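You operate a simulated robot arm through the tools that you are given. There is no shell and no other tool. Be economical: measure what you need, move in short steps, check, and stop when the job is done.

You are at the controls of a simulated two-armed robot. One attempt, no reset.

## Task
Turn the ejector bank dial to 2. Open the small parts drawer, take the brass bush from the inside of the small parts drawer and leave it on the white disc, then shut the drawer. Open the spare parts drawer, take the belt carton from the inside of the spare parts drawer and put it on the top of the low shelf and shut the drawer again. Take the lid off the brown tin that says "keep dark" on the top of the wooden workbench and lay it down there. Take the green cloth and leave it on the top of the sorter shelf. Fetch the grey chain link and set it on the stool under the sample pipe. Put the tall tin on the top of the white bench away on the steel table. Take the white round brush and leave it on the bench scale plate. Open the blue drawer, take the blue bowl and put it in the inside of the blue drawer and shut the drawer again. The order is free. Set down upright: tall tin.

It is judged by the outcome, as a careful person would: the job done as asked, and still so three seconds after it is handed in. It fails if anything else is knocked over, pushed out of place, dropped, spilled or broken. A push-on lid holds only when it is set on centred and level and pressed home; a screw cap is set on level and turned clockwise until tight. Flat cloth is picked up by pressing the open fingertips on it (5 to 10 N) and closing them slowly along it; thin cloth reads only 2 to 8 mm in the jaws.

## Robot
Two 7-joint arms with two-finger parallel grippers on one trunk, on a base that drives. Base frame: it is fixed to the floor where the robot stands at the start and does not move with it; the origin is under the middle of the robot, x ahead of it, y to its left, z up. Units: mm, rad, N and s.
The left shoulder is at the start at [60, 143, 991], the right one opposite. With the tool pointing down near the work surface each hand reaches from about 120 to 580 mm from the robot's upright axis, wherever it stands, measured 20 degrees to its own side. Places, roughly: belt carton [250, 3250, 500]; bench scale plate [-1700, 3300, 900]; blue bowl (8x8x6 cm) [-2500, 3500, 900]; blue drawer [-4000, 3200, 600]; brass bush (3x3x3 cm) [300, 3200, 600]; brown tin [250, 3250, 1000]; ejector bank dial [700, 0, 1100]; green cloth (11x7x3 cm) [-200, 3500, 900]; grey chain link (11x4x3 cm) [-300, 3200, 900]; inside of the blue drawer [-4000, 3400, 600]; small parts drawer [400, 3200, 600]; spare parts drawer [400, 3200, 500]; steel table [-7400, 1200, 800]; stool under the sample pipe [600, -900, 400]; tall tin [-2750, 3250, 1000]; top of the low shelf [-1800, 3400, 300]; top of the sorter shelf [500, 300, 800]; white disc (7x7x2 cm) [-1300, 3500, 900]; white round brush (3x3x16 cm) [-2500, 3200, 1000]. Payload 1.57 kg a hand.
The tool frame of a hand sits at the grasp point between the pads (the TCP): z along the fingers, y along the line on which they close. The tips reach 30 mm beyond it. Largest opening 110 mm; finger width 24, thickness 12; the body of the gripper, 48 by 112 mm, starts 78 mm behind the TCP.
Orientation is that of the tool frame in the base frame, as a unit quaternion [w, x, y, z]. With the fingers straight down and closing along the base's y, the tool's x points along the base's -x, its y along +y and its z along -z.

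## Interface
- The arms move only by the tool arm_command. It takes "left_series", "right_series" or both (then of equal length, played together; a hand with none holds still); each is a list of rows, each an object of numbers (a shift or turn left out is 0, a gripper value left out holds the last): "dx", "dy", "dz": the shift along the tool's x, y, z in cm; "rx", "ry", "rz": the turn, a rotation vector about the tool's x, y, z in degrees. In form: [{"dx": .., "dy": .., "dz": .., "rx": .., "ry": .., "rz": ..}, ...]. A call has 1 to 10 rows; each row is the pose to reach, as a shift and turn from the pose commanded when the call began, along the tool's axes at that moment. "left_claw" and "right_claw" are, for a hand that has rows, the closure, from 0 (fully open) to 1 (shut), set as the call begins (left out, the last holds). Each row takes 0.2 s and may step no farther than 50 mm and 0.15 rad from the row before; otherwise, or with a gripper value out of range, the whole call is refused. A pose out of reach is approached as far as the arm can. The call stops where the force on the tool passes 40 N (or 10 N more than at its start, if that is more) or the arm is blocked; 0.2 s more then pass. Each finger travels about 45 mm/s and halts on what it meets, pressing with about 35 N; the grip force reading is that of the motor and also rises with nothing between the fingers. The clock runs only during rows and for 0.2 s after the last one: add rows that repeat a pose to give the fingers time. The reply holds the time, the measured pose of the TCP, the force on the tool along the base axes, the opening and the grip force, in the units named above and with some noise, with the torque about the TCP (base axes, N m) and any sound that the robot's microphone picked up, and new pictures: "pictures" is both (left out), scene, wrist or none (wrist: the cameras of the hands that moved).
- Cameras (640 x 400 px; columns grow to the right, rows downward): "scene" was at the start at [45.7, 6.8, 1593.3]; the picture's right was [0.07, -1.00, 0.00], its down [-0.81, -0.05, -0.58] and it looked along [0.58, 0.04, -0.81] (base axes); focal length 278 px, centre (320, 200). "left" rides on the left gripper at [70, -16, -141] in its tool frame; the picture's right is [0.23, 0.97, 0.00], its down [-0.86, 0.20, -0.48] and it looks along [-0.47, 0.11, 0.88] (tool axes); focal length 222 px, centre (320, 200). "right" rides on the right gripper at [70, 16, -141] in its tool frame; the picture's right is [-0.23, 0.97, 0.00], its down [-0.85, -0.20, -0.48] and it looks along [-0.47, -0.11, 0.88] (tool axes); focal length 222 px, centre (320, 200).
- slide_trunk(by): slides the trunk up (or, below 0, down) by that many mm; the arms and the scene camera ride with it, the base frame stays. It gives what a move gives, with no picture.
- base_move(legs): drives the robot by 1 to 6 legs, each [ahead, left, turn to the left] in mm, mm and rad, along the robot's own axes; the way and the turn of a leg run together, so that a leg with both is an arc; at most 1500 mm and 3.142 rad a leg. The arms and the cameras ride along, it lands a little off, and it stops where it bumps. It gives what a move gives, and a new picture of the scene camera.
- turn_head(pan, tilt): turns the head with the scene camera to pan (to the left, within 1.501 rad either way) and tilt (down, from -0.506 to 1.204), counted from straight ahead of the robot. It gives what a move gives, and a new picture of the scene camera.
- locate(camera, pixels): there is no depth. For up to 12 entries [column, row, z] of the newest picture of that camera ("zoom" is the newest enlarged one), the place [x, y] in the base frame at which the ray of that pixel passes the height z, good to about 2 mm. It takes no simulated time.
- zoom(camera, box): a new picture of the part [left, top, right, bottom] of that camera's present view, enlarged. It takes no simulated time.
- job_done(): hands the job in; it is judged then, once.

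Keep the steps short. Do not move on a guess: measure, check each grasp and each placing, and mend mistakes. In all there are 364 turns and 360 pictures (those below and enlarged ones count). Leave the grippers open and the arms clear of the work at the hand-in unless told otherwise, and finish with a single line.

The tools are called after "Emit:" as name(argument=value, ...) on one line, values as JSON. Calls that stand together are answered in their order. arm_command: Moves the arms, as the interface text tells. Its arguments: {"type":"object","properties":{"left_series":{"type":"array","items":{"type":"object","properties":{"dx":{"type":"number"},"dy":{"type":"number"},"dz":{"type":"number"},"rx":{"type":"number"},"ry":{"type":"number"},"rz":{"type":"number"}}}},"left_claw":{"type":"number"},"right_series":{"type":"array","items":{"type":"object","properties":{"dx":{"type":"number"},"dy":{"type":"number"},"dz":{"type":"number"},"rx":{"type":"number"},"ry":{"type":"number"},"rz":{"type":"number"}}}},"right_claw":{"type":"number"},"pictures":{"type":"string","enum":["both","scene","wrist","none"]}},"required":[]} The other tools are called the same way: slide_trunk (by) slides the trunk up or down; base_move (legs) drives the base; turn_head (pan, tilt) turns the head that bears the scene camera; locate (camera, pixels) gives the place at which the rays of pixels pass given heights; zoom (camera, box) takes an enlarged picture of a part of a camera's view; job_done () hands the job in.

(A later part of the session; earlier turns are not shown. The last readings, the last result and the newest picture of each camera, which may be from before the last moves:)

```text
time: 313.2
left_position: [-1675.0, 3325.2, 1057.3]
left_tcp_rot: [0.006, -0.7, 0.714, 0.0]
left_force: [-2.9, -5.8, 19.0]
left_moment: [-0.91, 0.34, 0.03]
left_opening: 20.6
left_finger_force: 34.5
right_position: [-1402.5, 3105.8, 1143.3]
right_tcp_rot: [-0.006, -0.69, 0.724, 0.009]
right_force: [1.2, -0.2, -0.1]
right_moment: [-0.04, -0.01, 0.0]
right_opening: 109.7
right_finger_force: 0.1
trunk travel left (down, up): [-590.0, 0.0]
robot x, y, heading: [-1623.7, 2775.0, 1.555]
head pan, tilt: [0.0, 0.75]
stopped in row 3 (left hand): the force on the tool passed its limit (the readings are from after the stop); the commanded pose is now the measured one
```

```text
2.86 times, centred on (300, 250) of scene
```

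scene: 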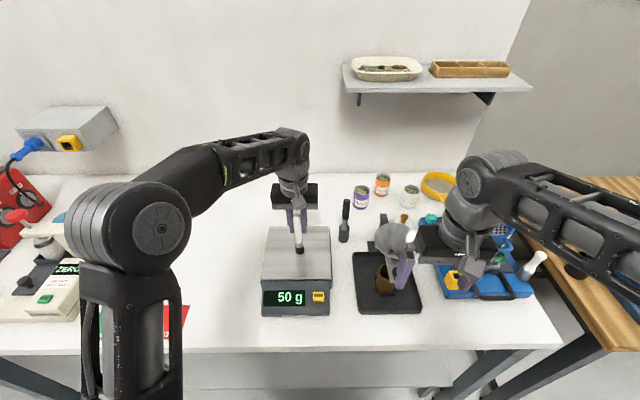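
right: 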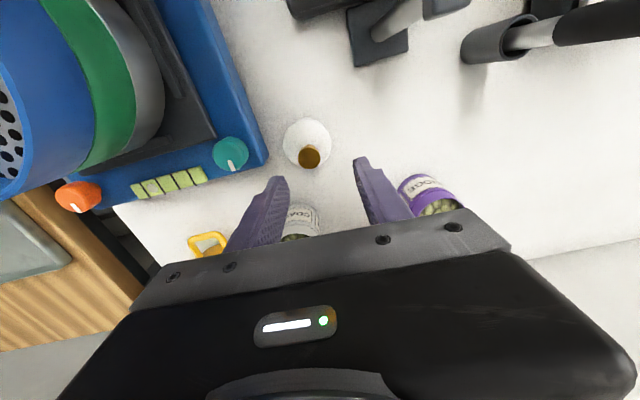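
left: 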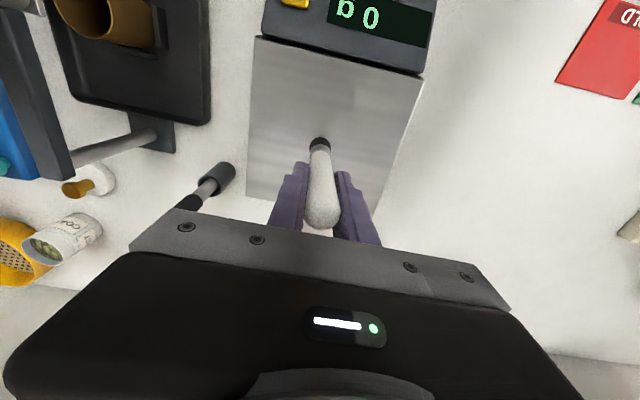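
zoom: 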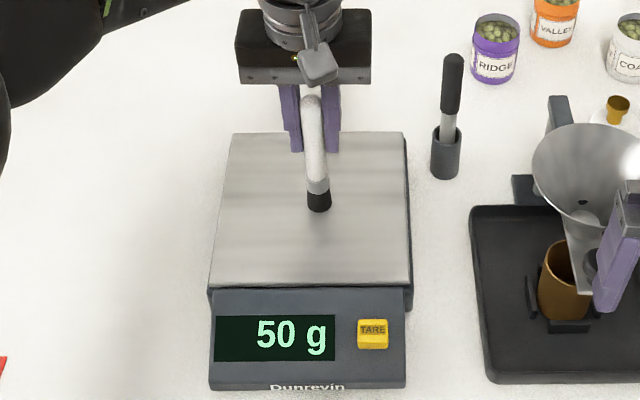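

The scale reads 50 g. I ease 1.5 mm up and open a little first.

Emit:
arm_command(left_series=[{"dz": -0.15}, {"dz": -0.15}], pictures="none")

Emit:
arm_command(left_series=[{}, {}], left_claw=0.7, pictures="both")

```text
time: 313.8
left_position: [-1675.1, 3325.4, 1056.2]
left_tcp_rot: [0.007, -0.7, 0.714, 0.002]
left_force: [-2.5, -0.9, 13.2]
left_moment: [-0.33, 0.31, 0.0]
left_opening: 20.2
left_finger_force: 34.0
right_position: [-1403.0, 3106.7, 1143.1]
right_tcp_rot: [-0.006, -0.69, 0.723, 0.01]
right_force: [0.6, -0.1, 0.1]
right_moment: [0.02, -0.02, -0.05]
right_opening: 110.2
right_finger_force: 0.1
trunk travel left (down, up): [-590.0, 0.0]
robot x, y, heading: [-1620.9, 2775.1, 1.561]
head pan, tilt: [0.0, 0.75]
```

```text
time: 314.4
left_position: [-1675.4, 3327.7, 1055.0]
left_tcp_rot: [0.005, -0.7, 0.714, 0.001]
left_force: [-0.3, 0.3, 0.4]
left_moment: [-0.02, -0.03, 0.02]
left_opening: 32.9
left_finger_force: 0.0
right_position: [-1402.4, 3107.4, 1143.8]
right_tcp_rot: [-0.005, -0.69, 0.724, 0.01]
right_force: [0.1, 0.6, -0.6]
right_moment: [-0.03, -0.01, -0.06]
right_opening: 109.9
right_finger_force: 0.1
trunk travel left (down, up): [-590.0, 0.0]
robot x, y, heading: [-1621.2, 2773.4, 1.557]
head pan, tilt: [0.0, 0.75]
```

scene: 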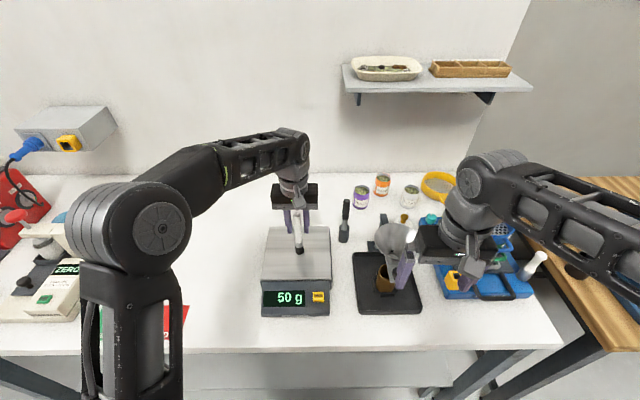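
left: 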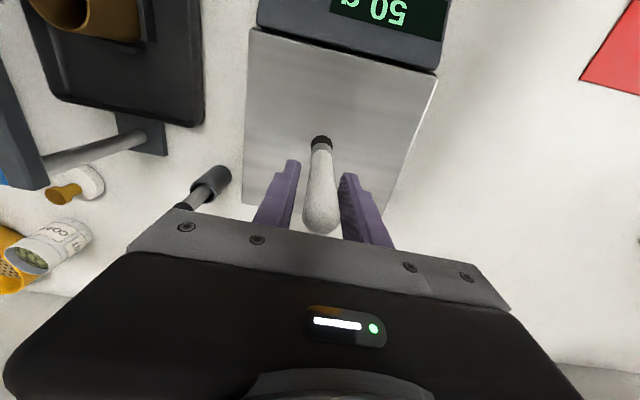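

I open more, wait, and see if it stands by itself.

Emit:
arm_command(left_series=[{}, {}, {}, {}, {}, {}], left_claw=0.35, pictures="wrist")

Emit:
zoom(camera="scene", box=[240, 180, 360, 320])

```text
time: 315.8
left_position: [-1675.2, 3325.5, 1056.3]
left_tcp_rot: [0.007, -0.7, 0.714, 0.0]
left_force: [0.4, -0.2, -0.4]
left_moment: [0.03, 0.0, 0.02]
left_opening: 71.4
left_finger_force: 0.1
right_position: [-1402.9, 3106.5, 1142.8]
right_tcp_rot: [-0.005, -0.691, 0.723, 0.009]
right_force: [0.6, -0.2, 1.0]
right_moment: [0.03, -0.01, 0.0]
right_opening: 109.9
right_finger_force: 0.0
trunk travel left (down, up): [-590.0, 0.0]
robot x, y, heading: [-1620.1, 2774.2, 1.562]
head pan, tilt: [0.0, 0.75]
```

left: 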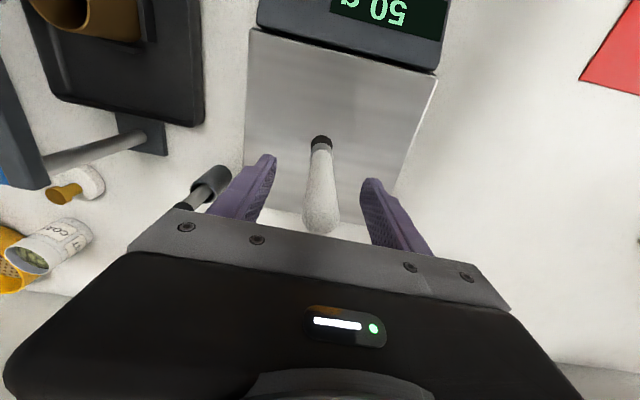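

```text
2.86 times, centred on (300, 250) of scene
```

zoom: 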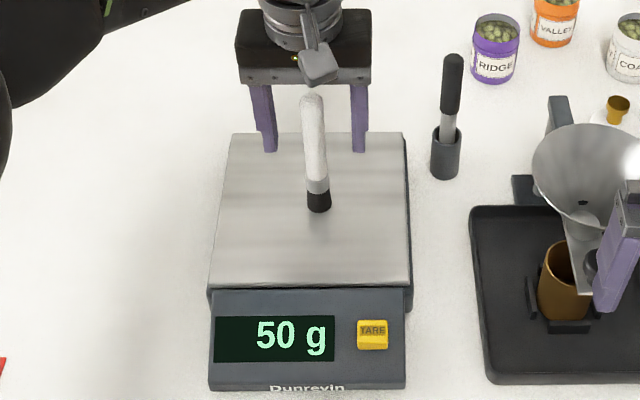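

The brush stands steady at 50 g. I withdraw straight back toward the robot with the open fingers passing both sides, then raise.

Emit:
arm_command(left_series=[{"dx": 2}, {"dx": 5}, {"dx": 9}, {"dx": 13}, {"dx": 17}, {"dx": 19, "dz": -3}, {"dx": 19, "dz": -6}], pictures="scene")

```text
time: 317.4
left_position: [-1679.6, 3134.8, 1114.2]
left_tcp_rot: [0.005, -0.701, 0.713, 0.001]
left_force: [0.3, 0.4, 0.1]
left_moment: [-0.01, 0.04, -0.01]
left_opening: 71.5
left_finger_force: 0.0
right_position: [-1402.6, 3107.8, 1142.8]
right_tcp_rot: [-0.004, -0.69, 0.723, 0.009]
right_force: [0.0, 0.1, 0.1]
right_moment: [-0.02, -0.02, 0.02]
right_opening: 109.9
right_finger_force: 0.0
trunk travel left (down, up): [-590.0, 0.0]
robot x, y, heading: [-1624.6, 2774.4, 1.553]
head pan, tilt: [0.0, 0.75]
```

scene: 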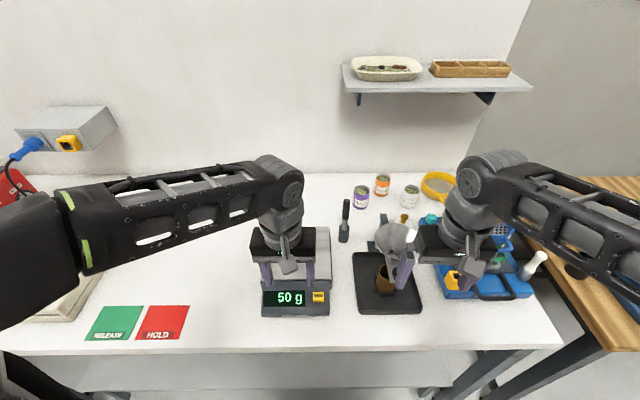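

Still 50 g. Now to the spare-parts drawer: back off and drive right.

Emit:
base_move(legs=[[-450, 0, 0.015], [0, -1000, 0], [0, -900, 0]])

```text
time: 329.2
left_position: [209.2, 2700.4, 1113.7]
left_tcp_rot: [-0.005, 0.713, -0.701, 0.0]
left_force: [0.9, -0.9, 0.0]
left_moment: [0.05, 0.01, -0.02]
left_opening: 71.6
left_finger_force: 0.0
right_position: [487.8, 2683.2, 1143.5]
right_tcp_rot: [-0.006, -0.703, 0.711, 0.01]
right_force: [0.2, 0.0, 0.0]
right_moment: [0.01, -0.01, 0.01]
right_opening: 109.9
right_finger_force: 0.1
trunk travel left (down, up): [-590.0, 0.0]
robot x, y, heading: [284.1, 2346.3, 1.592]
head pan, tilt: [0.0, 0.75]
```

scene: 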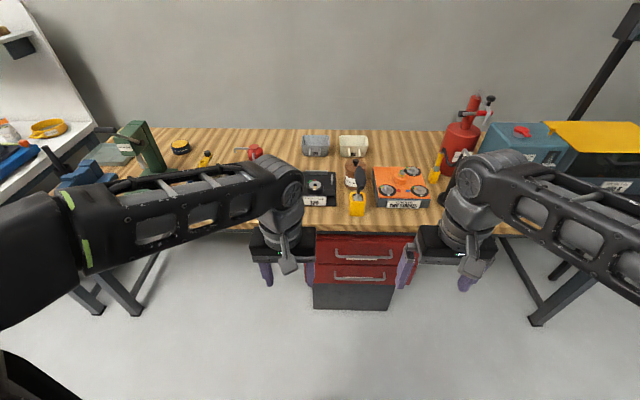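

I straighten the heading and then turn the right hand forward as before (same relative poses).

Emit:
base_move(legs=[[0, 0, -0.022]])

Emit:
arm_command(right_series=[{"dy": -2, "dx": -1, "dz": 0.5}, {"dy": -4.5, "dx": -2.5, "dz": 1.5}, {"dy": -7.5, "dx": -4.5, "dz": 3}, {"dy": -7.5, "dx": -4.5, "dz": 3}], left_series=[{"dy": 3}, {"dy": 7}, {"dy": 11}, {"dy": 13}], pictures="none")

```text
time: 330.0
left_position: [217.1, 2702.7, 1114.4]
left_tcp_rot: [0.007, -0.705, 0.709, 0.0]
left_force: [0.1, -0.9, 0.2]
left_moment: [-0.02, 0.02, -0.01]
left_opening: 71.3
left_finger_force: 0.0
right_position: [494.1, 2678.0, 1142.7]
right_tcp_rot: [-0.006, -0.696, 0.718, 0.01]
right_force: [0.5, 0.3, 0.3]
right_moment: [0.0, 0.0, -0.05]
right_opening: 110.1
right_finger_force: 0.0
trunk travel left (down, up): [-590.0, 0.0]
robot x, y, heading: [279.6, 2339.8, 1.572]
head pan, tilt: [0.0, 0.75]
```

scene: 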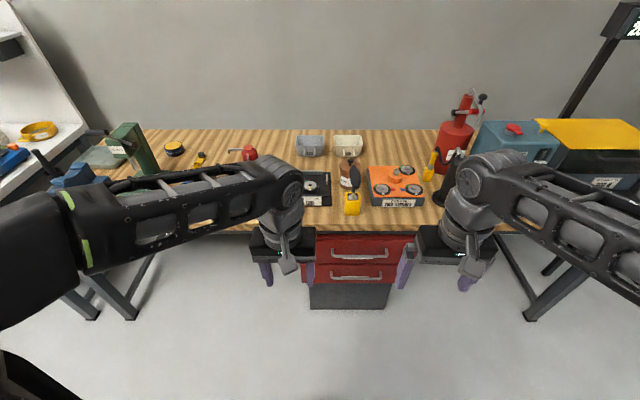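

```text
time: 331.0
left_position: [85.8, 2702.8, 1113.6]
left_tcp_rot: [0.007, -0.705, 0.709, -0.001]
left_force: [-1.1, -0.4, 0.7]
left_moment: [0.03, 0.0, -0.01]
left_opening: 71.7
left_finger_force: 0.0
right_position: [569.0, 2721.0, 1111.7]
right_tcp_rot: [-0.006, -0.696, 0.718, 0.009]
right_force: [-0.2, -0.4, 0.5]
right_moment: [0.03, 0.02, 0.02]
right_opening: 109.9
right_finger_force: 0.0
trunk travel left (down, up): [-590.0, 0.0]
robot x, y, heading: [280.4, 2342.4, 1.576]
head pan, tilt: [0.0, 0.75]
```

Emit:
arm_command(right_series=[{"rx": 4.6, "ry": -4.6, "rz": -4.6, "dx": -2}, {"rx": 9.2, "ry": -9.2, "rz": -9.2, "dx": -4}, {"rx": 13.8, "ry": -13.8, "rz": -13.8, "dx": -6, "dy": 1}, {"rx": 18.4, "ry": -18.4, "rz": -18.4, "dx": -8, "dy": 2}, {"rx": 23, "ry": -23, "rz": -23, "dx": -10, "dy": 3}, {"rx": 27.7, "ry": -27.7, "rz": -27.7, "dx": -12, "dy": 4}, {"rx": 32.3, "ry": -32.3, "rz": -32.3, "dx": -14, "dy": 5}, {"rx": 37, "ry": -37, "rz": -37, "dx": -16, "dy": 6}], pictures="none")

Emit:
arm_command(right_series=[{"rx": 4.6, "ry": -4.6, "rz": -4.6}, {"rx": 9.2, "ry": -9.2, "rz": -9.2}, {"rx": 13.8, "ry": -13.8, "rz": -13.8}, {"rx": 18.4, "ry": -18.4, "rz": -18.4}, {"rx": 23, "ry": -23, "rz": -23}, {"rx": 27.7, "ry": -27.7, "rz": -27.7}, {"rx": 32.3, "ry": -32.3, "rz": -32.3}, {"rx": 32.3, "ry": -32.3, "rz": -32.3}], right_claw=0.4, pictures="none")

```text
time: 332.8
left_position: [86.9, 2704.0, 1113.5]
left_tcp_rot: [0.005, -0.706, 0.709, -0.001]
left_force: [0.9, 0.3, 0.1]
left_moment: [0.03, 0.0, -0.01]
left_opening: 71.5
left_finger_force: 0.2
right_position: [515.4, 2885.3, 1114.0]
right_tcp_rot: [-0.432, 0.809, -0.399, -0.004]
right_force: [0.2, -0.1, 0.4]
right_moment: [-0.01, -0.02, -0.05]
right_opening: 110.1
right_finger_force: 0.0
trunk travel left (down, up): [-590.0, 0.0]
robot x, y, heading: [279.3, 2339.9, 1.569]
head pan, tilt: [0.0, 0.75]
```

```text
time: 334.6
left_position: [86.4, 2702.8, 1113.9]
left_tcp_rot: [0.005, -0.705, 0.709, 0.0]
left_force: [-0.1, 0.7, -0.4]
left_moment: [-0.02, 0.01, 0.03]
left_opening: 71.6
left_finger_force: 0.0
right_position: [472.3, 2896.1, 1135.0]
right_tcp_rot: [-0.679, 0.731, -0.065, 0.011]
right_force: [0.7, -0.1, -0.1]
right_moment: [0.01, 0.0, 0.0]
right_opening: 66.0
right_finger_force: 0.0
right hand out of reach, approached as far as the arm can: row 5, 6, 7, 8
trunk travel left (down, up): [-590.0, 0.0]
robot x, y, heading: [281.2, 2342.3, 1.577]
head pan, tilt: [0.0, 0.75]
```

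Emit:
arm_command(right_series=[{"dx": -1, "dy": 2.5, "rx": 1.4, "ry": -2, "rz": -1.5}, {"dx": -2, "dy": 5.5, "dz": 0.5, "rx": 2.8, "ry": -4, "rz": -3}, {"dx": -3.1, "dy": 8.5, "dz": 1, "rx": 4.2, "ry": -6.1, "rz": -4.4}, {"dx": -3.1, "dy": 8.5, "dz": 1, "rx": 4.2, "ry": -6.1, "rz": -4.4}], pictures="none")

```text
time: 335.6
left_position: [88.5, 2702.4, 1114.0]
left_tcp_rot: [0.006, -0.705, 0.709, 0.001]
left_force: [0.3, -0.2, -0.6]
left_moment: [-0.01, 0.0, -0.03]
left_opening: 71.7
left_finger_force: 0.1
right_position: [436.9, 2904.0, 1052.5]
right_tcp_rot: [0.708, -0.706, 0.0, 0.0]
right_force: [0.8, 0.4, 0.7]
right_moment: [0.03, 0.03, 0.02]
right_opening: 65.9
right_finger_force: 0.1
right hand out of reach, approached as far as the arm can: row 1, 2
trunk travel left (down, up): [-590.0, 0.0]
robot x, y, heading: [282.5, 2344.1, 1.575]
head pan, tilt: [0.0, 0.75]
```

Exact orientation. I lower the trunk 524 mm to the lower handle's height and drive 115 mm forward.

Emit:
slide_trunk(by=-524)

Emit:
base_move(legs=[[112, 0, 0]])

Emit:
zoom(camera="right", box=[0, 0, 640, 400])

```text
refused: -524 is not a number from -400 to 400
```

```text
time: 336.8
left_position: [86.3, 2816.6, 1112.4]
left_tcp_rot: [0.004, -0.705, 0.71, 0.001]
left_force: [0.6, 0.0, -0.2]
left_moment: [-0.04, -0.01, -0.03]
left_opening: 71.6
left_finger_force: 0.0
right_position: [436.9, 3018.0, 1052.0]
right_tcp_rot: [-0.706, 0.709, -0.001, 0.001]
right_force: [-0.2, 0.7, -1.5]
right_moment: [0.04, -0.02, -0.01]
right_opening: 65.8
right_finger_force: 0.0
trunk travel left (down, up): [-590.0, 0.0]
robot x, y, heading: [274.7, 2454.8, 1.569]
head pan, tilt: [0.0, 0.75]
```

scene: 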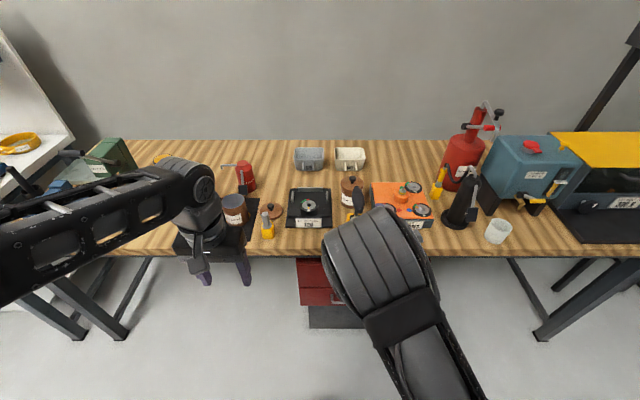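

```text
1.00 times, centred on (320, 200) of right
```

zoom: 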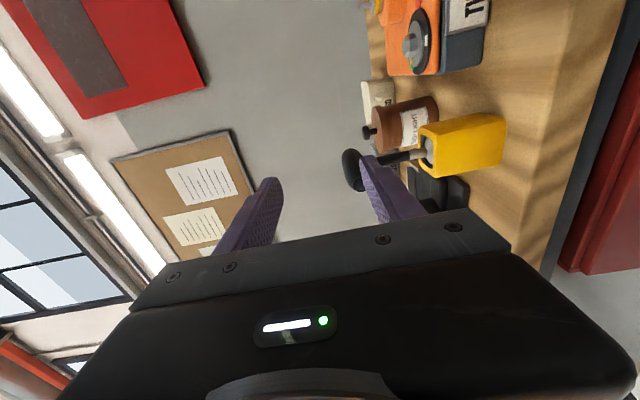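

The trunk call was refused (limit 400). I back off and lower in two steps.

Emit:
base_move(legs=[[-112, 0, 0]])

Emit:
slide_trunk(by=-400)

Emit:
slide_trunk(by=-124)

Emit:
base_move(legs=[[110, 0, 0]])

Emit:
zoom(camera="right", box=[0, 0, 640, 400])

```text
time: 338.0
left_position: [87.4, 2703.1, 1114.6]
left_tcp_rot: [0.007, -0.705, 0.709, 0.001]
left_force: [0.3, -0.6, 0.3]
left_moment: [0.07, 0.02, 0.01]
left_opening: 71.4
left_finger_force: 0.1
right_position: [436.1, 2904.7, 1051.2]
right_tcp_rot: [-0.706, 0.708, 0.0, 0.0]
right_force: [-0.2, -0.4, 1.2]
right_moment: [-0.04, 0.02, -0.01]
right_opening: 65.9
right_finger_force: 0.1
trunk travel left (down, up): [-590.0, 0.0]
robot x, y, heading: [281.7, 2342.4, 1.571]
head pan, tilt: [0.0, 0.75]
```

scene: 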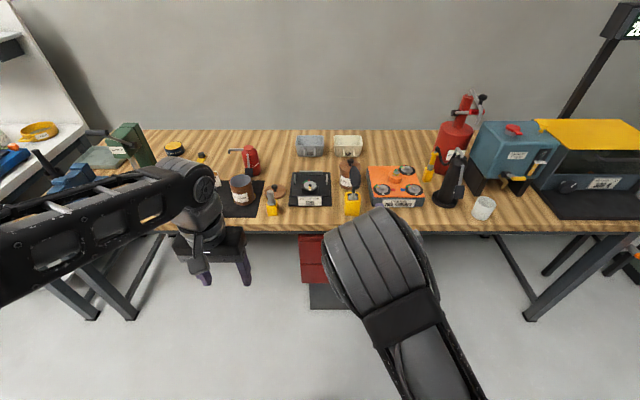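

```text
time: 341.8
left_position: [87.1, 2703.5, 712.8]
left_tcp_rot: [0.007, -0.705, 0.709, -0.001]
left_force: [0.3, 0.5, -0.2]
left_moment: [0.0, 0.01, 0.0]
left_opening: 71.8
left_finger_force: 0.1
right_position: [436.7, 2905.2, 652.6]
right_tcp_rot: [-0.706, 0.708, 0.001, 0.001]
right_force: [0.4, 0.0, 0.0]
right_moment: [-0.02, -0.02, -0.02]
right_opening: 66.1
right_finger_force: 0.1
trunk travel left (down, up): [-190.0, 400.0]
robot x, y, heading: [281.4, 2344.0, 1.572]
head pan, tilt: [0.0, 0.75]
```

```text
time: 343.3
left_position: [87.8, 2703.2, 590.3]
left_tcp_rot: [0.006, -0.705, 0.709, 0.0]
left_force: [-0.4, 1.0, -0.1]
left_moment: [0.03, -0.03, -0.01]
left_opening: 71.4
left_finger_force: 0.0
right_position: [436.8, 2905.4, 527.4]
right_tcp_rot: [-0.706, 0.708, -0.001, 0.001]
right_force: [-0.7, 0.3, 0.2]
right_moment: [-0.05, 0.02, 0.01]
right_opening: 66.0
right_finger_force: 0.1
trunk travel left (down, up): [-66.0, 524.0]
robot x, y, heading: [281.7, 2343.4, 1.577]
head pan, tilt: [0.0, 0.75]
```

```text
time: 344.5
left_position: [86.5, 2813.6, 589.8]
left_tcp_rot: [0.005, -0.705, 0.71, 0.0]
left_force: [-0.3, 0.4, -0.1]
left_moment: [-0.01, 0.0, -0.01]
left_opening: 71.6
left_finger_force: 0.1
right_position: [436.3, 3015.4, 528.2]
right_tcp_rot: [-0.706, 0.708, -0.001, 0.0]
right_force: [0.1, 0.8, -0.1]
right_moment: [0.03, 0.03, -0.03]
right_opening: 66.0
right_finger_force: 0.0
trunk travel left (down, up): [-66.0, 524.0]
robot x, y, heading: [279.0, 2454.5, 1.577]
head pan, tilt: [0.0, 0.75]
```

scene: 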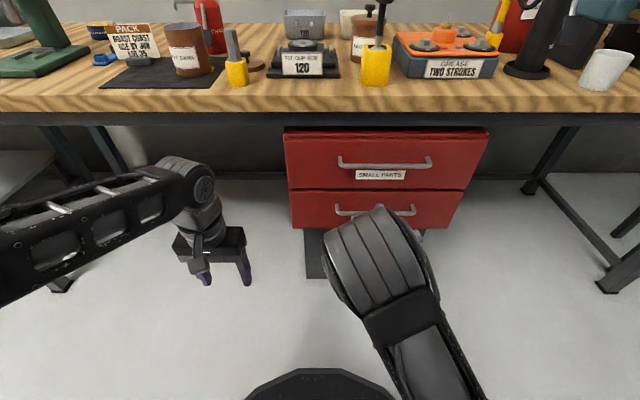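

```text
1.00 times, centred on (320, 200) of right
```

zoom: 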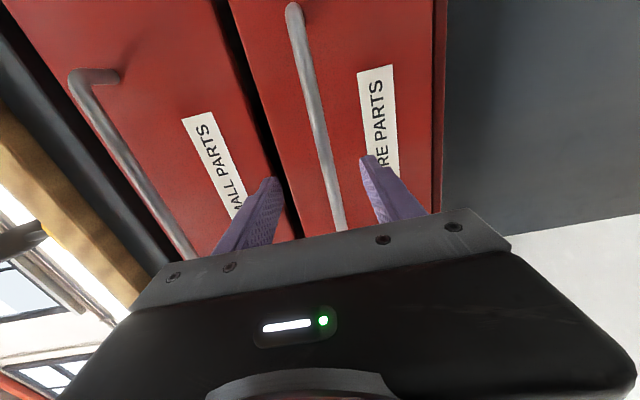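

The bar is ~8 mm lower than the hand. I shift down, advance, and close.

Emit:
arm_command(right_series=[{"dy": 0.8, "dz": 1}, {"dy": 0.8, "dz": 2.2}, {"dy": 0.8, "dz": 3.4}, {"dy": 0.8, "dz": 3.4}], pictures="none")

Emit:
arm_command(right_series=[{}, {}, {}, {}, {}, {}], right_claw=1, pictures="wrist")

```text
time: 345.5
left_position: [88.4, 2815.1, 588.8]
left_tcp_rot: [0.006, -0.705, 0.709, 0.0]
left_force: [-1.2, -1.2, 0.6]
left_moment: [0.0, 0.0, 0.01]
left_opening: 71.6
left_finger_force: 0.0
right_position: [436.9, 3049.4, 519.4]
right_tcp_rot: [-0.706, 0.708, -0.001, 0.001]
right_force: [-0.3, 0.2, 0.4]
right_moment: [0.0, 0.02, -0.01]
right_opening: 66.0
right_finger_force: 0.1
trunk travel left (down, up): [-66.0, 524.0]
robot x, y, heading: [279.4, 2454.4, 1.573]
head pan, tilt: [0.0, 0.75]
```

```text
time: 346.9
left_position: [86.5, 2812.0, 590.7]
left_tcp_rot: [0.006, -0.705, 0.709, 0.0]
left_force: [-0.1, -1.7, -0.1]
left_moment: [0.02, -0.02, -0.03]
left_opening: 71.2
left_finger_force: 0.0
right_position: [437.1, 3051.0, 520.2]
right_tcp_rot: [0.707, -0.707, 0.001, 0.0]
right_force: [0.1, 0.3, 7.4]
right_moment: [0.08, 0.03, 0.02]
right_opening: 11.4
right_finger_force: 29.0
trunk travel left (down, up): [-66.0, 524.0]
robot x, y, heading: [280.4, 2453.9, 1.57]
head pan, tilt: [0.0, 0.75]
```

right: 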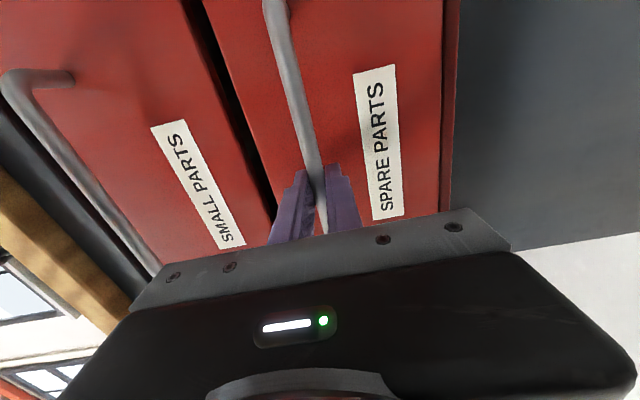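

The lower bar is gripped (11.4 mm). Pull by driving back 225 mm.

Emit:
base_move(legs=[[-225, 0, 0]])

Emit:
arm_command(right_series=[{}, {}, {}, {"dz": -3}, {"dz": -6}, {"dz": -6}], right_claw=0.3, pictures="scene")

```text
time: 348.6
left_position: [86.7, 2586.4, 590.8]
left_tcp_rot: [0.005, -0.706, 0.709, 0.0]
left_force: [-0.2, 0.3, 0.5]
left_moment: [0.01, 0.02, 0.02]
left_opening: 71.6
left_finger_force: 0.0
right_position: [436.9, 2822.4, 519.9]
right_tcp_rot: [0.707, -0.707, 0.001, 0.0]
right_force: [7.7, 1.3, 13.0]
right_moment: [0.12, 0.05, -0.18]
right_opening: 11.8
right_finger_force: 29.0
trunk travel left (down, up): [-66.0, 524.0]
robot x, y, heading: [284.8, 2226.9, 1.574]
head pan, tilt: [0.0, 0.75]
```

scene: 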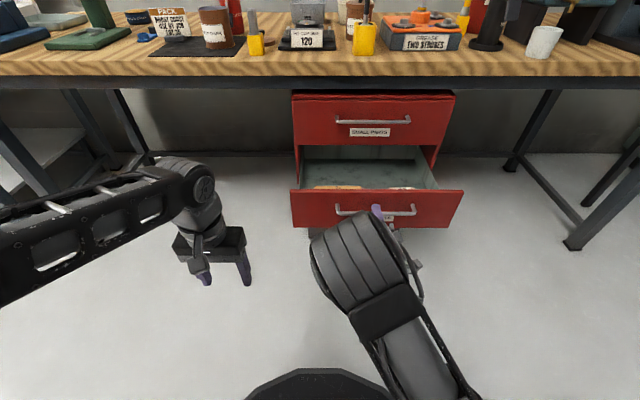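

```text
time: 350.0
left_position: [87.0, 2587.7, 589.4]
left_tcp_rot: [0.006, -0.706, 0.708, -0.001]
left_force: [-0.4, 0.4, 0.1]
left_moment: [0.02, 0.0, 0.03]
left_opening: 71.4
left_finger_force: 0.0
right_position: [435.8, 2764.4, 519.5]
right_tcp_rot: [-0.706, 0.708, -0.001, 0.001]
right_force: [0.1, -0.9, 0.5]
right_moment: [-0.02, -0.01, 0.0]
right_opening: 77.0
right_finger_force: 0.1
trunk travel left (down, up): [-66.0, 524.0]
robot x, y, heading: [275.6, 2223.1, 1.574]
head pan, tilt: [0.0, 0.75]
```

scene: 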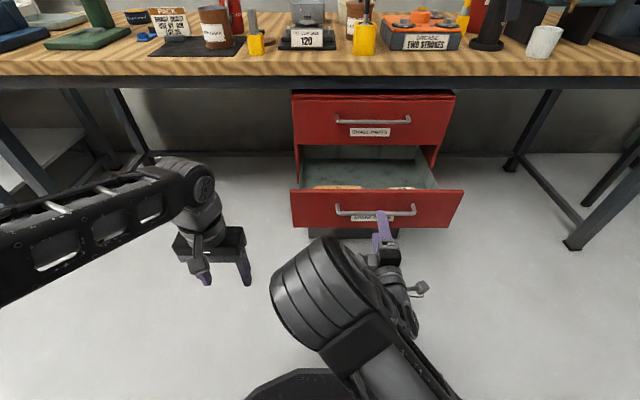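

Open, with items inside. I back the base 60 mm, raise the trunk 400 and turn the hand down to look in.

Emit:
slide_trunk(by=400)

Emit:
arm_command(right_series=[{"rx": -4.6, "ry": 4.6, "rz": 4.6}, {"rx": -9.2, "ry": 9.2, "rz": 9.2}, {"rx": -13.8, "ry": 13.8, "rz": 13.8}, {"rx": -18.4, "ry": 18.4, "rz": 18.4}, {"rx": -23, "ry": 23, "rz": 23}, {"rx": -27.7, "ry": 27.7, "rz": 27.7}, {"rx": -32.3, "ry": 32.3, "rz": 32.3}, {"rx": -36.9, "ry": 36.9, "rz": 36.9}, {"rx": -41.5, "ry": 41.5, "rz": 41.5}, {"rx": -46, "ry": 46, "rz": 46}], pictures="none")

Emit:
arm_command(right_series=[{"rx": -4.6, "ry": 4.6, "rz": 4.6}, {"rx": -9.2, "ry": 9.2, "rz": 9.2}, {"rx": -13.8, "ry": 13.8, "rz": 13.8}, {"rx": -18.4, "ry": 18.4, "rz": 18.4}, {"rx": -23.2, "ry": 23.2, "rz": 23.2}, {"rx": -23.2, "ry": 23.2, "rz": 23.2}], right_claw=0, pictures="none")

Emit:
turn_head(pan=-0.15, tilt=0.95)

```text
time: 353.9
left_position: [86.0, 2586.3, 989.9]
left_tcp_rot: [0.006, -0.706, 0.708, 0.001]
left_force: [-0.2, 0.8, -0.2]
left_moment: [0.04, -0.01, -0.02]
left_opening: 71.6
left_finger_force: 0.1
right_position: [436.5, 2763.8, 920.2]
right_tcp_rot: [-0.706, 0.708, 0.001, 0.0]
right_force: [-0.9, -0.6, 0.4]
right_moment: [-0.02, 0.0, 0.02]
right_opening: 76.8
right_finger_force: 0.0
trunk travel left (down, up): [-466.0, 124.0]
robot x, y, heading: [277.6, 2231.7, 1.579]
head pan, tilt: [0.0, 0.75]
```

```text
time: 356.1
left_position: [86.2, 2586.5, 989.8]
left_tcp_rot: [0.005, -0.707, 0.708, 0.0]
left_force: [-0.8, 0.8, -0.2]
left_moment: [0.0, 0.01, -0.01]
left_opening: 71.4
left_finger_force: 0.1
right_position: [435.4, 2763.3, 920.2]
right_tcp_rot: [-0.279, 0.805, -0.523, 0.0]
right_force: [0.1, 0.1, -0.2]
right_moment: [0.01, -0.01, -0.03]
right_opening: 77.2
right_finger_force: 0.0
trunk travel left (down, up): [-466.0, 124.0]
robot x, y, heading: [281.3, 2230.6, 1.577]
head pan, tilt: [0.0, 0.75]
```

```text
time: 357.5
left_position: [86.1, 2587.1, 989.3]
left_tcp_rot: [0.005, -0.706, 0.708, 0.0]
left_force: [-0.2, 0.0, 0.1]
left_moment: [0.03, 0.01, 0.01]
left_opening: 71.4
left_finger_force: 0.0
right_position: [436.0, 2764.4, 919.9]
right_tcp_rot: [0.001, -0.707, 0.707, -0.001]
right_force: [0.2, 0.4, 0.6]
right_moment: [-0.01, 0.01, 0.01]
right_opening: 110.0
right_finger_force: 0.0
trunk travel left (down, up): [-466.0, 124.0]
robot x, y, heading: [279.5, 2228.6, 1.578]
head pan, tilt: [0.0, 0.75]
```

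```text
time: 358.2
left_position: [87.5, 2588.5, 989.5]
left_tcp_rot: [0.006, -0.706, 0.708, 0.0]
left_force: [0.3, -0.2, 1.7]
left_moment: [0.0, -0.01, -0.02]
left_opening: 71.4
left_finger_force: 0.2
right_position: [435.9, 2764.0, 920.1]
right_tcp_rot: [0.0, -0.707, 0.708, -0.001]
right_force: [0.3, -1.2, 0.1]
right_moment: [-0.01, 0.03, 0.0]
right_opening: 110.2
right_finger_force: 0.1
trunk travel left (down, up): [-466.0, 124.0]
robot x, y, heading: [280.2, 2229.1, 1.576]
head pan, tilt: [-0.15, 0.949]
```

scene: 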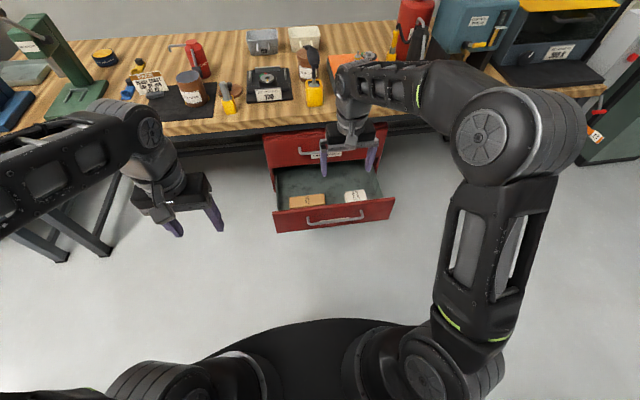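

Emit:
zoom(camera="scene", box=[260, 150, 400, 237])

```text
4.57 times, centred on (330, 194) of scene
```

zoom: 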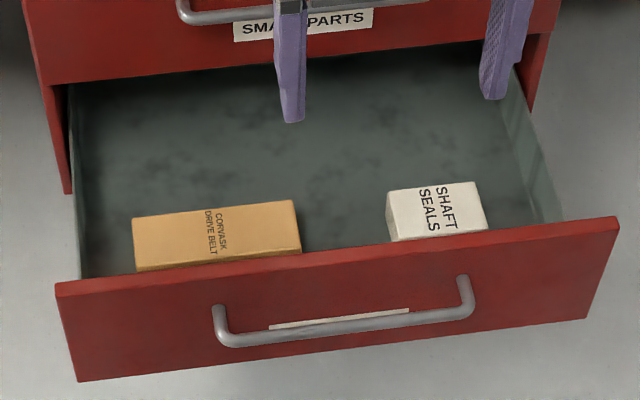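

The brown "DRIVE BELT" box is the belt carton. I locate it.

Emit:
locate(camera="zoom", pixels=[[132, 217, 465], [293, 200, 465], [301, 250, 465], [136, 268, 465], [215, 225, 465], [215, 225, 450], [215, 225, 480], [296, 230, 465], [134, 245, 465]])

```text
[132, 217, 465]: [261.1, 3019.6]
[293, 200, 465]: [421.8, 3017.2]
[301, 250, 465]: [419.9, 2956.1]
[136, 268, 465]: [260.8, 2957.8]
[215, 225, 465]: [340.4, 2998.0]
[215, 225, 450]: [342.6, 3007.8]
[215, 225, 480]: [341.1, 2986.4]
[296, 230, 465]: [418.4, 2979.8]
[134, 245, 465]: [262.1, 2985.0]
```

I turn the right hand a quarter (closing along y) while moving it over the carton's x.

Emit:
arm_command(right_series=[{"rz": 8.4, "dy": 1}, {"rz": 16.8, "dy": 2}, {"rz": 25.2, "dy": 3}, {"rz": 33.6, "dy": 4}, {"rz": 42, "dy": 5}, {"rz": 50.4, "dy": 6}, {"rz": 58.8, "dy": 7}, {"rz": 67.2, "dy": 8}, {"rz": 75.6, "dy": 9}, {"rz": 84, "dy": 9.5}], pictures="none")

Emit:
base_move(legs=[[225, 0, 0]])

Emit:
zoom(camera="right", box=[0, 0, 640, 400])

```text
time: 360.4
left_position: [86.8, 2587.3, 988.9]
left_tcp_rot: [0.007, -0.705, 0.709, 0.0]
left_force: [0.0, -0.3, -0.3]
left_moment: [0.01, -0.01, 0.0]
left_opening: 71.4
left_finger_force: 0.1
right_position: [341.5, 2764.7, 919.6]
right_tcp_rot: [0.001, -0.05, 0.999, -0.001]
right_force: [0.3, 1.0, -0.1]
right_moment: [-0.01, 0.0, -0.01]
right_opening: 110.1
right_finger_force: 0.0
trunk travel left (down, up): [-466.0, 124.0]
robot x, y, heading: [281.3, 2227.3, 1.574]
head pan, tilt: [-0.15, 0.949]
```

```text
time: 362.1
left_position: [86.7, 2813.5, 989.5]
left_tcp_rot: [0.005, -0.705, 0.709, -0.001]
left_force: [-0.1, 0.5, 0.4]
left_moment: [-0.02, -0.03, 0.02]
left_opening: 71.3
left_finger_force: 0.0
right_position: [341.6, 2989.8, 918.7]
right_tcp_rot: [0.001, -0.053, 0.999, -0.001]
right_force: [0.4, 0.5, 0.5]
right_moment: [-0.01, 0.01, 0.01]
right_opening: 109.9
right_finger_force: 0.0
trunk travel left (down, up): [-466.0, 124.0]
robot x, y, heading: [281.3, 2452.3, 1.573]
head pan, tilt: [-0.15, 0.949]
```

scene: 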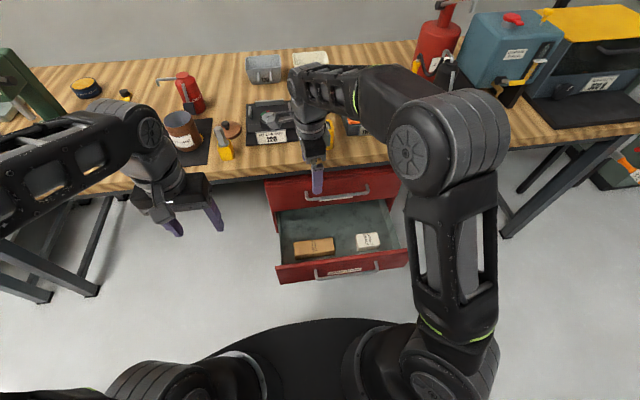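

```text
1.00 times, centred on (320, 200) of right
```

zoom: 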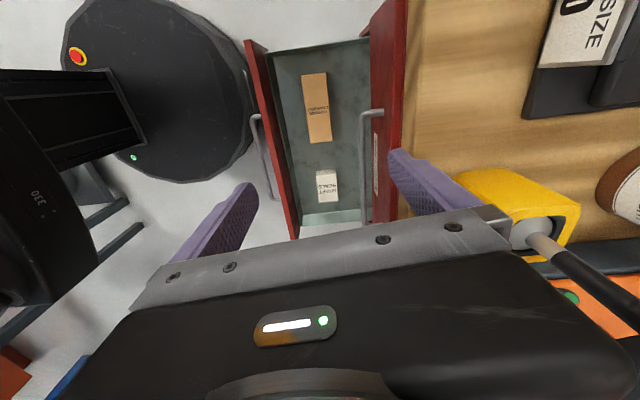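

Emit:
locate(camera="zoom", pixels=[[301, 75, 470], [326, 72, 470], [333, 138, 470], [308, 143, 470], [317, 107, 470], [317, 107, 450], [392, 180, 853], [272, 60, 560], [368, 110, 600]])

Emit:
zoom(camera="scene", box=[270, 190, 410, 278])

```text
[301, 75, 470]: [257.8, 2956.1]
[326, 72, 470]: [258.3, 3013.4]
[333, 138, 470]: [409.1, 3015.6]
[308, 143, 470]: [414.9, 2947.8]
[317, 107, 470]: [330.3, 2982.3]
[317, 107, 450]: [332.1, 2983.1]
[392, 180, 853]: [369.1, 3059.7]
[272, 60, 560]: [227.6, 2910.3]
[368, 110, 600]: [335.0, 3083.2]
```

```text
4.55 times, centred on (340, 234) of scene
```

zoom: 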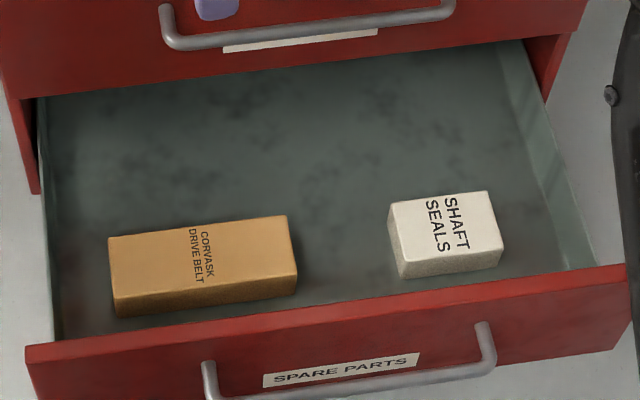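

Emit:
locate(camera="zoom", pixels=[[108, 237, 455], [286, 215, 455], [296, 272, 455], [116, 298, 455], [202, 256, 455], [202, 256, 470], [202, 256, 440], [116, 316, 430]])

```text
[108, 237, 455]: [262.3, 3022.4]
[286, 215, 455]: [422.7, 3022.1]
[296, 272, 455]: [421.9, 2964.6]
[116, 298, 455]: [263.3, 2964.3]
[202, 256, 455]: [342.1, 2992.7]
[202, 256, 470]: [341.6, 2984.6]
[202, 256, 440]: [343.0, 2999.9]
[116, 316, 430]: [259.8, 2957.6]
```

Carton centre (338, 2983), top ≈472, 157×62 mm. I'll grip a bit left of centre to stay clear of the upper handle. Adjust, then lower the trunk 400.

Emit:
arm_command(right_series=[{"dx": 1.7, "dy": -0.3, "rz": 3}, {"dx": 3.4, "dy": -0.6, "rz": 6}, {"dx": 3.4, "dy": -0.6, "rz": 6}], right_claw=0.22, pictures="none")

Emit:
slide_trunk(by=-395)

Emit:
zoom(camera="right", box=[0, 0, 640, 400])

```text
time: 362.9
left_position: [86.2, 2811.5, 989.3]
left_tcp_rot: [0.006, -0.705, 0.709, 0.0]
left_force: [0.3, -0.5, -0.3]
left_moment: [0.02, -0.03, 0.03]
left_opening: 71.3
left_finger_force: 0.1
right_position: [308.6, 2980.5, 920.0]
right_tcp_rot: [0.001, 0.001, 1.0, 0.0]
right_force: [-0.2, -0.2, 0.2]
right_moment: [-0.02, 0.03, -0.02]
right_opening: 85.9
right_finger_force: 0.1
trunk travel left (down, up): [-466.0, 124.0]
robot x, y, heading: [280.0, 2453.0, 1.574]
head pan, tilt: [-0.15, 0.949]
```

```text
time: 366.7
left_position: [86.4, 2811.4, 594.1]
left_tcp_rot: [0.006, -0.705, 0.709, -0.001]
left_force: [0.0, 0.1, -0.4]
left_moment: [0.0, -0.01, -0.05]
left_opening: 71.3
left_finger_force: 0.0
right_position: [307.7, 2980.4, 524.9]
right_tcp_rot: [0.001, 0.001, 1.0, 0.0]
right_force: [-0.3, 0.1, 0.9]
right_moment: [0.01, 0.01, 0.01]
right_opening: 85.7
right_finger_force: 0.1
trunk travel left (down, up): [-71.0, 519.0]
robot x, y, heading: [280.0, 2453.5, 1.573]
head pan, tilt: [-0.15, 0.949]
```

```text
1.00 times, centred on (320, 200) of right
```

zoom: 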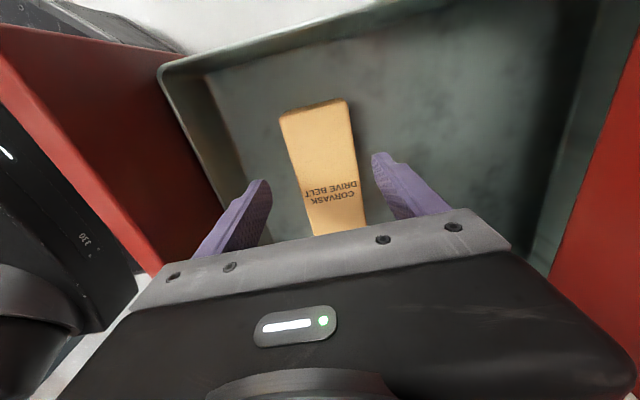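

Emit:
locate(camera="zoom", pixels=[[303, 190, 470], [362, 190, 470], [282, 115, 470], [346, 103, 470]])

```text
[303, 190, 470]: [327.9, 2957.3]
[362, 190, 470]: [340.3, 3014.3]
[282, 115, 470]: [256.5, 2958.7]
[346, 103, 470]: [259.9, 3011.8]
```

Centre y≈2985. I shift 5 mm, descend 6 cm and close.

Emit:
arm_command(right_series=[{"dy": 0.4}, {"dy": 0.4, "dz": 2}, {"dy": 0.4, "dz": 4}, {"dy": 0.4, "dz": 5.2}, {"dy": 0.4, "dz": 6.2}, {"dy": 0.4, "dz": 6.2}], pictures="none")

Emit:
arm_command(right_series=[{}, {}, {}, {}, {}], right_claw=0.8, pictures="wrist")

```text
time: 368.1
left_position: [86.0, 2811.7, 594.8]
left_tcp_rot: [0.005, -0.705, 0.709, 0.0]
left_force: [-0.1, 0.4, -0.6]
left_moment: [0.01, 0.0, 0.01]
left_opening: 71.6
left_finger_force: 0.0
right_position: [308.0, 2985.1, 462.2]
right_tcp_rot: [0.0, 0.001, 1.0, 0.0]
right_force: [-1.0, -0.1, 0.2]
right_moment: [-0.02, 0.01, 0.05]
right_opening: 85.6
right_finger_force: 0.0
trunk travel left (down, up): [-71.0, 519.0]
robot x, y, heading: [279.5, 2453.4, 1.574]
head pan, tilt: [-0.15, 0.949]
```

```text
time: 369.3
left_position: [87.8, 2812.3, 593.3]
left_tcp_rot: [0.006, -0.705, 0.709, -0.001]
left_force: [-0.1, 0.3, 0.3]
left_moment: [-0.03, 0.0, -0.01]
left_opening: 71.5
left_finger_force: 0.1
right_position: [307.8, 2985.0, 462.2]
right_tcp_rot: [0.001, 0.0, 1.0, 0.0]
right_force: [-0.3, 0.6, 0.4]
right_moment: [-0.01, 0.02, -0.03]
right_opening: 59.6
right_finger_force: 34.8
trunk travel left (down, up): [-71.0, 519.0]
robot x, y, heading: [279.8, 2453.2, 1.577]
head pan, tilt: [-0.15, 0.949]
```

right: 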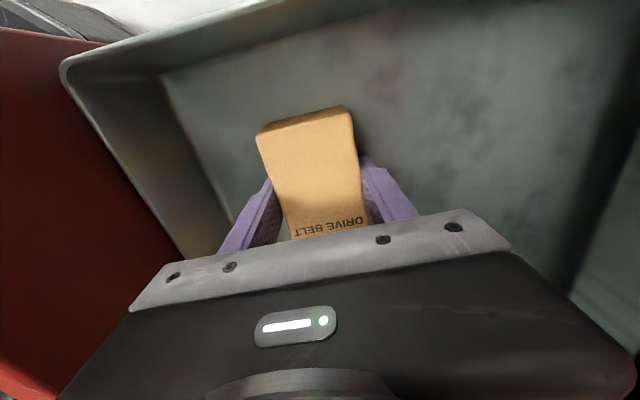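

Carton held (59.6 mm). I raise it with the trunk, then back off.

Emit:
slide_trunk(by=400)

Emit:
base_move(legs=[[-230, -50, 0]])

Emit:
zoom(camera="right", box=[0, 0, 640, 400])

```text
time: 373.1
left_position: [85.9, 2812.5, 994.9]
left_tcp_rot: [0.005, -0.705, 0.709, -0.001]
left_force: [0.7, 0.3, -0.3]
left_moment: [-0.01, 0.03, -0.02]
left_opening: 71.6
left_finger_force: 0.0
right_position: [309.1, 2984.1, 862.1]
right_tcp_rot: [0.001, 0.0, 1.0, 0.0]
right_force: [0.0, -0.2, -1.8]
right_moment: [-0.05, 0.04, -0.01]
right_opening: 59.6
right_finger_force: 35.8
trunk travel left (down, up): [-471.0, 119.0]
robot x, y, heading: [283.7, 2448.9, 1.577]
head pan, tilt: [-0.15, 0.949]
```

```text
time: 374.9
left_position: [137.7, 2584.4, 995.3]
left_tcp_rot: [0.005, -0.705, 0.709, 0.001]
left_force: [0.1, -0.3, -0.1]
left_moment: [0.07, 0.0, 0.01]
left_opening: 71.5
left_finger_force: 0.1
right_position: [360.7, 2754.8, 863.0]
right_tcp_rot: [0.001, 0.0, 1.0, 0.0]
right_force: [-0.2, -0.1, -2.2]
right_moment: [-0.01, 0.08, 0.01]
right_opening: 60.0
right_finger_force: 35.0
trunk travel left (down, up): [-471.0, 119.0]
robot x, y, heading: [332.7, 2223.7, 1.574]
head pan, tilt: [-0.15, 0.949]
```

scene: 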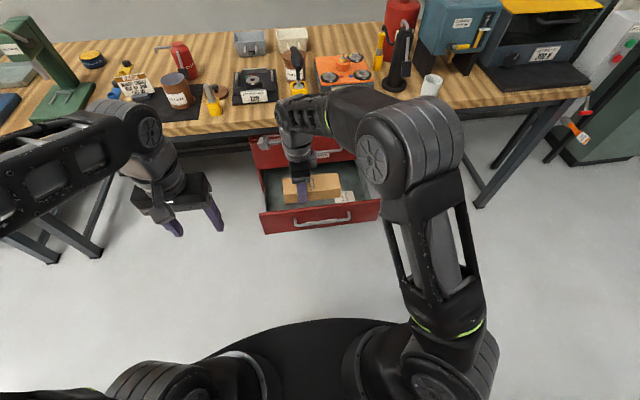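

```text
1.00 times, centred on (320, 200) of right
```

zoom: 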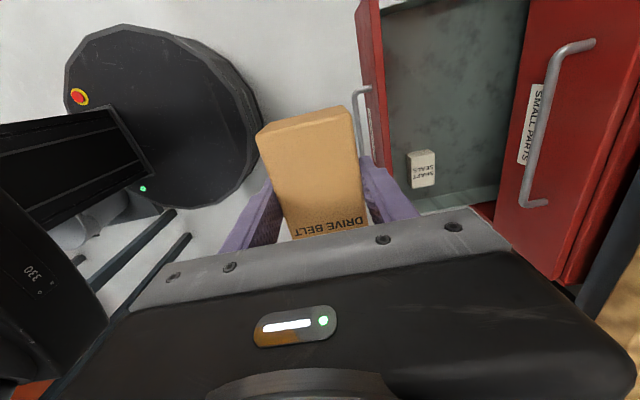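

Right hand with the carton goes aside and back; left hand turns forward with fingers shut.

Emit:
arm_command(left_series=[{"dx": -1.5, "dy": -1.3, "ry": -8.4, "dz": 0.5}, {"dx": -3, "dy": -2.6, "ry": -16.8, "dz": 1}, {"dx": -4.5, "dy": -3.9, "ry": -25.2, "dz": 1.5}, {"dx": -6, "dy": -5.2, "ry": -33.6, "dz": 2}, {"dx": -7.5, "dy": -6.5, "ry": -42, "dz": 2.5}, {"dx": -9, "dy": -7.8, "ry": -50.4, "dz": 3}, {"dx": -10.5, "dy": -9.1, "ry": -58.8, "dz": 3.5}, {"dx": -12, "dy": -10.4, "ry": -67.2, "dz": 4}, {"dx": -13.5, "dy": -11.7, "ry": -75.6, "dz": 4.5}, {"dx": -14.5, "dy": -13, "ry": -84, "dz": 5}], right_series=[{"dx": -1.5, "dy": -1, "dz": -1.5}, {"dx": -3, "dy": -2, "dz": -3}, {"dx": -5, "dy": -3, "dz": -4.5}, {"dx": -7, "dy": -4, "dz": -6}, {"dx": -9, "dy": -5, "dz": -7.5}, {"dx": -11, "dy": -6, "dz": -9}, {"dx": -13, "dy": -7.5, "dz": -10.5}, {"dx": -15, "dy": -9, "dz": -12}, {"dx": -17, "dy": -10.5, "dz": -13.5}, {"dx": -19, "dy": -12, "dz": -15}], left_claw=1, pictures="scene")

```text
time: 377.1
left_position: [276.4, 2729.8, 937.9]
left_tcp_rot: [0.466, -0.534, 0.536, 0.458]
left_force: [-0.5, 0.2, 0.4]
left_moment: [-0.05, 0.0, 0.01]
left_opening: 0.0
left_finger_force: 21.5
left hand out of reach, approached as far as the arm can: row 6, 7, 8, 9, 10
right_position: [551.7, 2635.0, 1012.1]
right_tcp_rot: [-0.001, 0.001, 1.0, 0.001]
right_force: [1.4, -0.5, -1.6]
right_moment: [0.0, 0.14, 0.01]
right_opening: 59.6
right_finger_force: 35.0
trunk travel left (down, up): [-471.0, 119.0]
robot x, y, heading: [329.2, 2224.6, 1.575]
head pan, tilt: [-0.15, 0.949]
```

scene: 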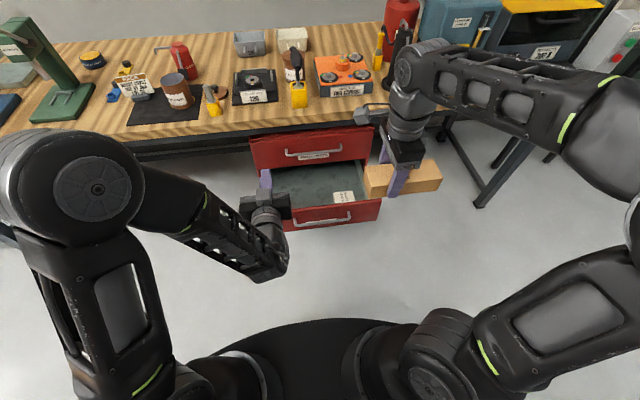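

Emit:
slide_trunk(by=-400)

Emit:
slide_trunk(by=-20)

Emit:
base_move(legs=[[315, 0, 0]])

```text
time: 380.9
left_position: [273.4, 2731.9, 538.6]
left_tcp_rot: [0.465, -0.535, 0.536, 0.459]
left_force: [0.1, -0.6, 0.6]
left_moment: [0.0, 0.0, 0.0]
left_opening: 0.0
left_finger_force: 21.2
right_position: [550.0, 2637.2, 611.4]
right_tcp_rot: [0.001, 0.001, 1.0, 0.0]
right_force: [-0.1, -0.3, -1.9]
right_moment: [0.03, 0.04, 0.01]
right_opening: 59.3
right_finger_force: 34.7
trunk travel left (down, up): [-71.0, 519.0]
robot x, y, heading: [334.9, 2222.5, 1.577]
head pan, tilt: [-0.15, 0.949]
```

```text
time: 381.6
left_position: [273.3, 2730.6, 518.5]
left_tcp_rot: [0.465, -0.535, 0.535, 0.46]
left_force: [0.0, 0.2, -0.4]
left_moment: [0.03, -0.02, -0.03]
left_opening: 0.2
left_finger_force: 21.6
right_position: [549.3, 2636.4, 592.0]
right_tcp_rot: [0.0, 0.001, 1.0, -0.001]
right_force: [0.5, -0.6, -1.7]
right_moment: [-0.03, 0.01, 0.01]
right_opening: 59.7
right_finger_force: 35.0
trunk travel left (down, up): [-51.0, 539.0]
robot x, y, heading: [329.2, 2226.3, 1.574]
head pan, tilt: [-0.15, 0.949]
```

```text
time: 383.7
left_position: [274.8, 3044.5, 518.3]
left_tcp_rot: [0.466, -0.534, 0.537, 0.458]
left_force: [0.1, 0.4, -0.7]
left_moment: [0.01, 0.02, 0.02]
left_opening: 0.1
left_finger_force: 21.2
right_position: [551.2, 2950.4, 592.7]
right_tcp_rot: [0.001, 0.001, 1.0, 0.0]
right_force: [0.0, 0.4, -0.9]
right_moment: [0.0, 0.11, 0.03]
right_opening: 59.5
right_finger_force: 35.1
trunk travel left (down, up): [-51.0, 539.0]
robot x, y, heading: [328.5, 2539.0, 1.569]
head pan, tilt: [-0.15, 0.949]
```

scene: 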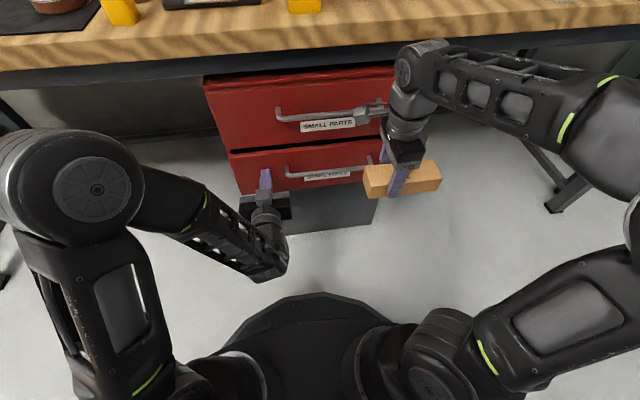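

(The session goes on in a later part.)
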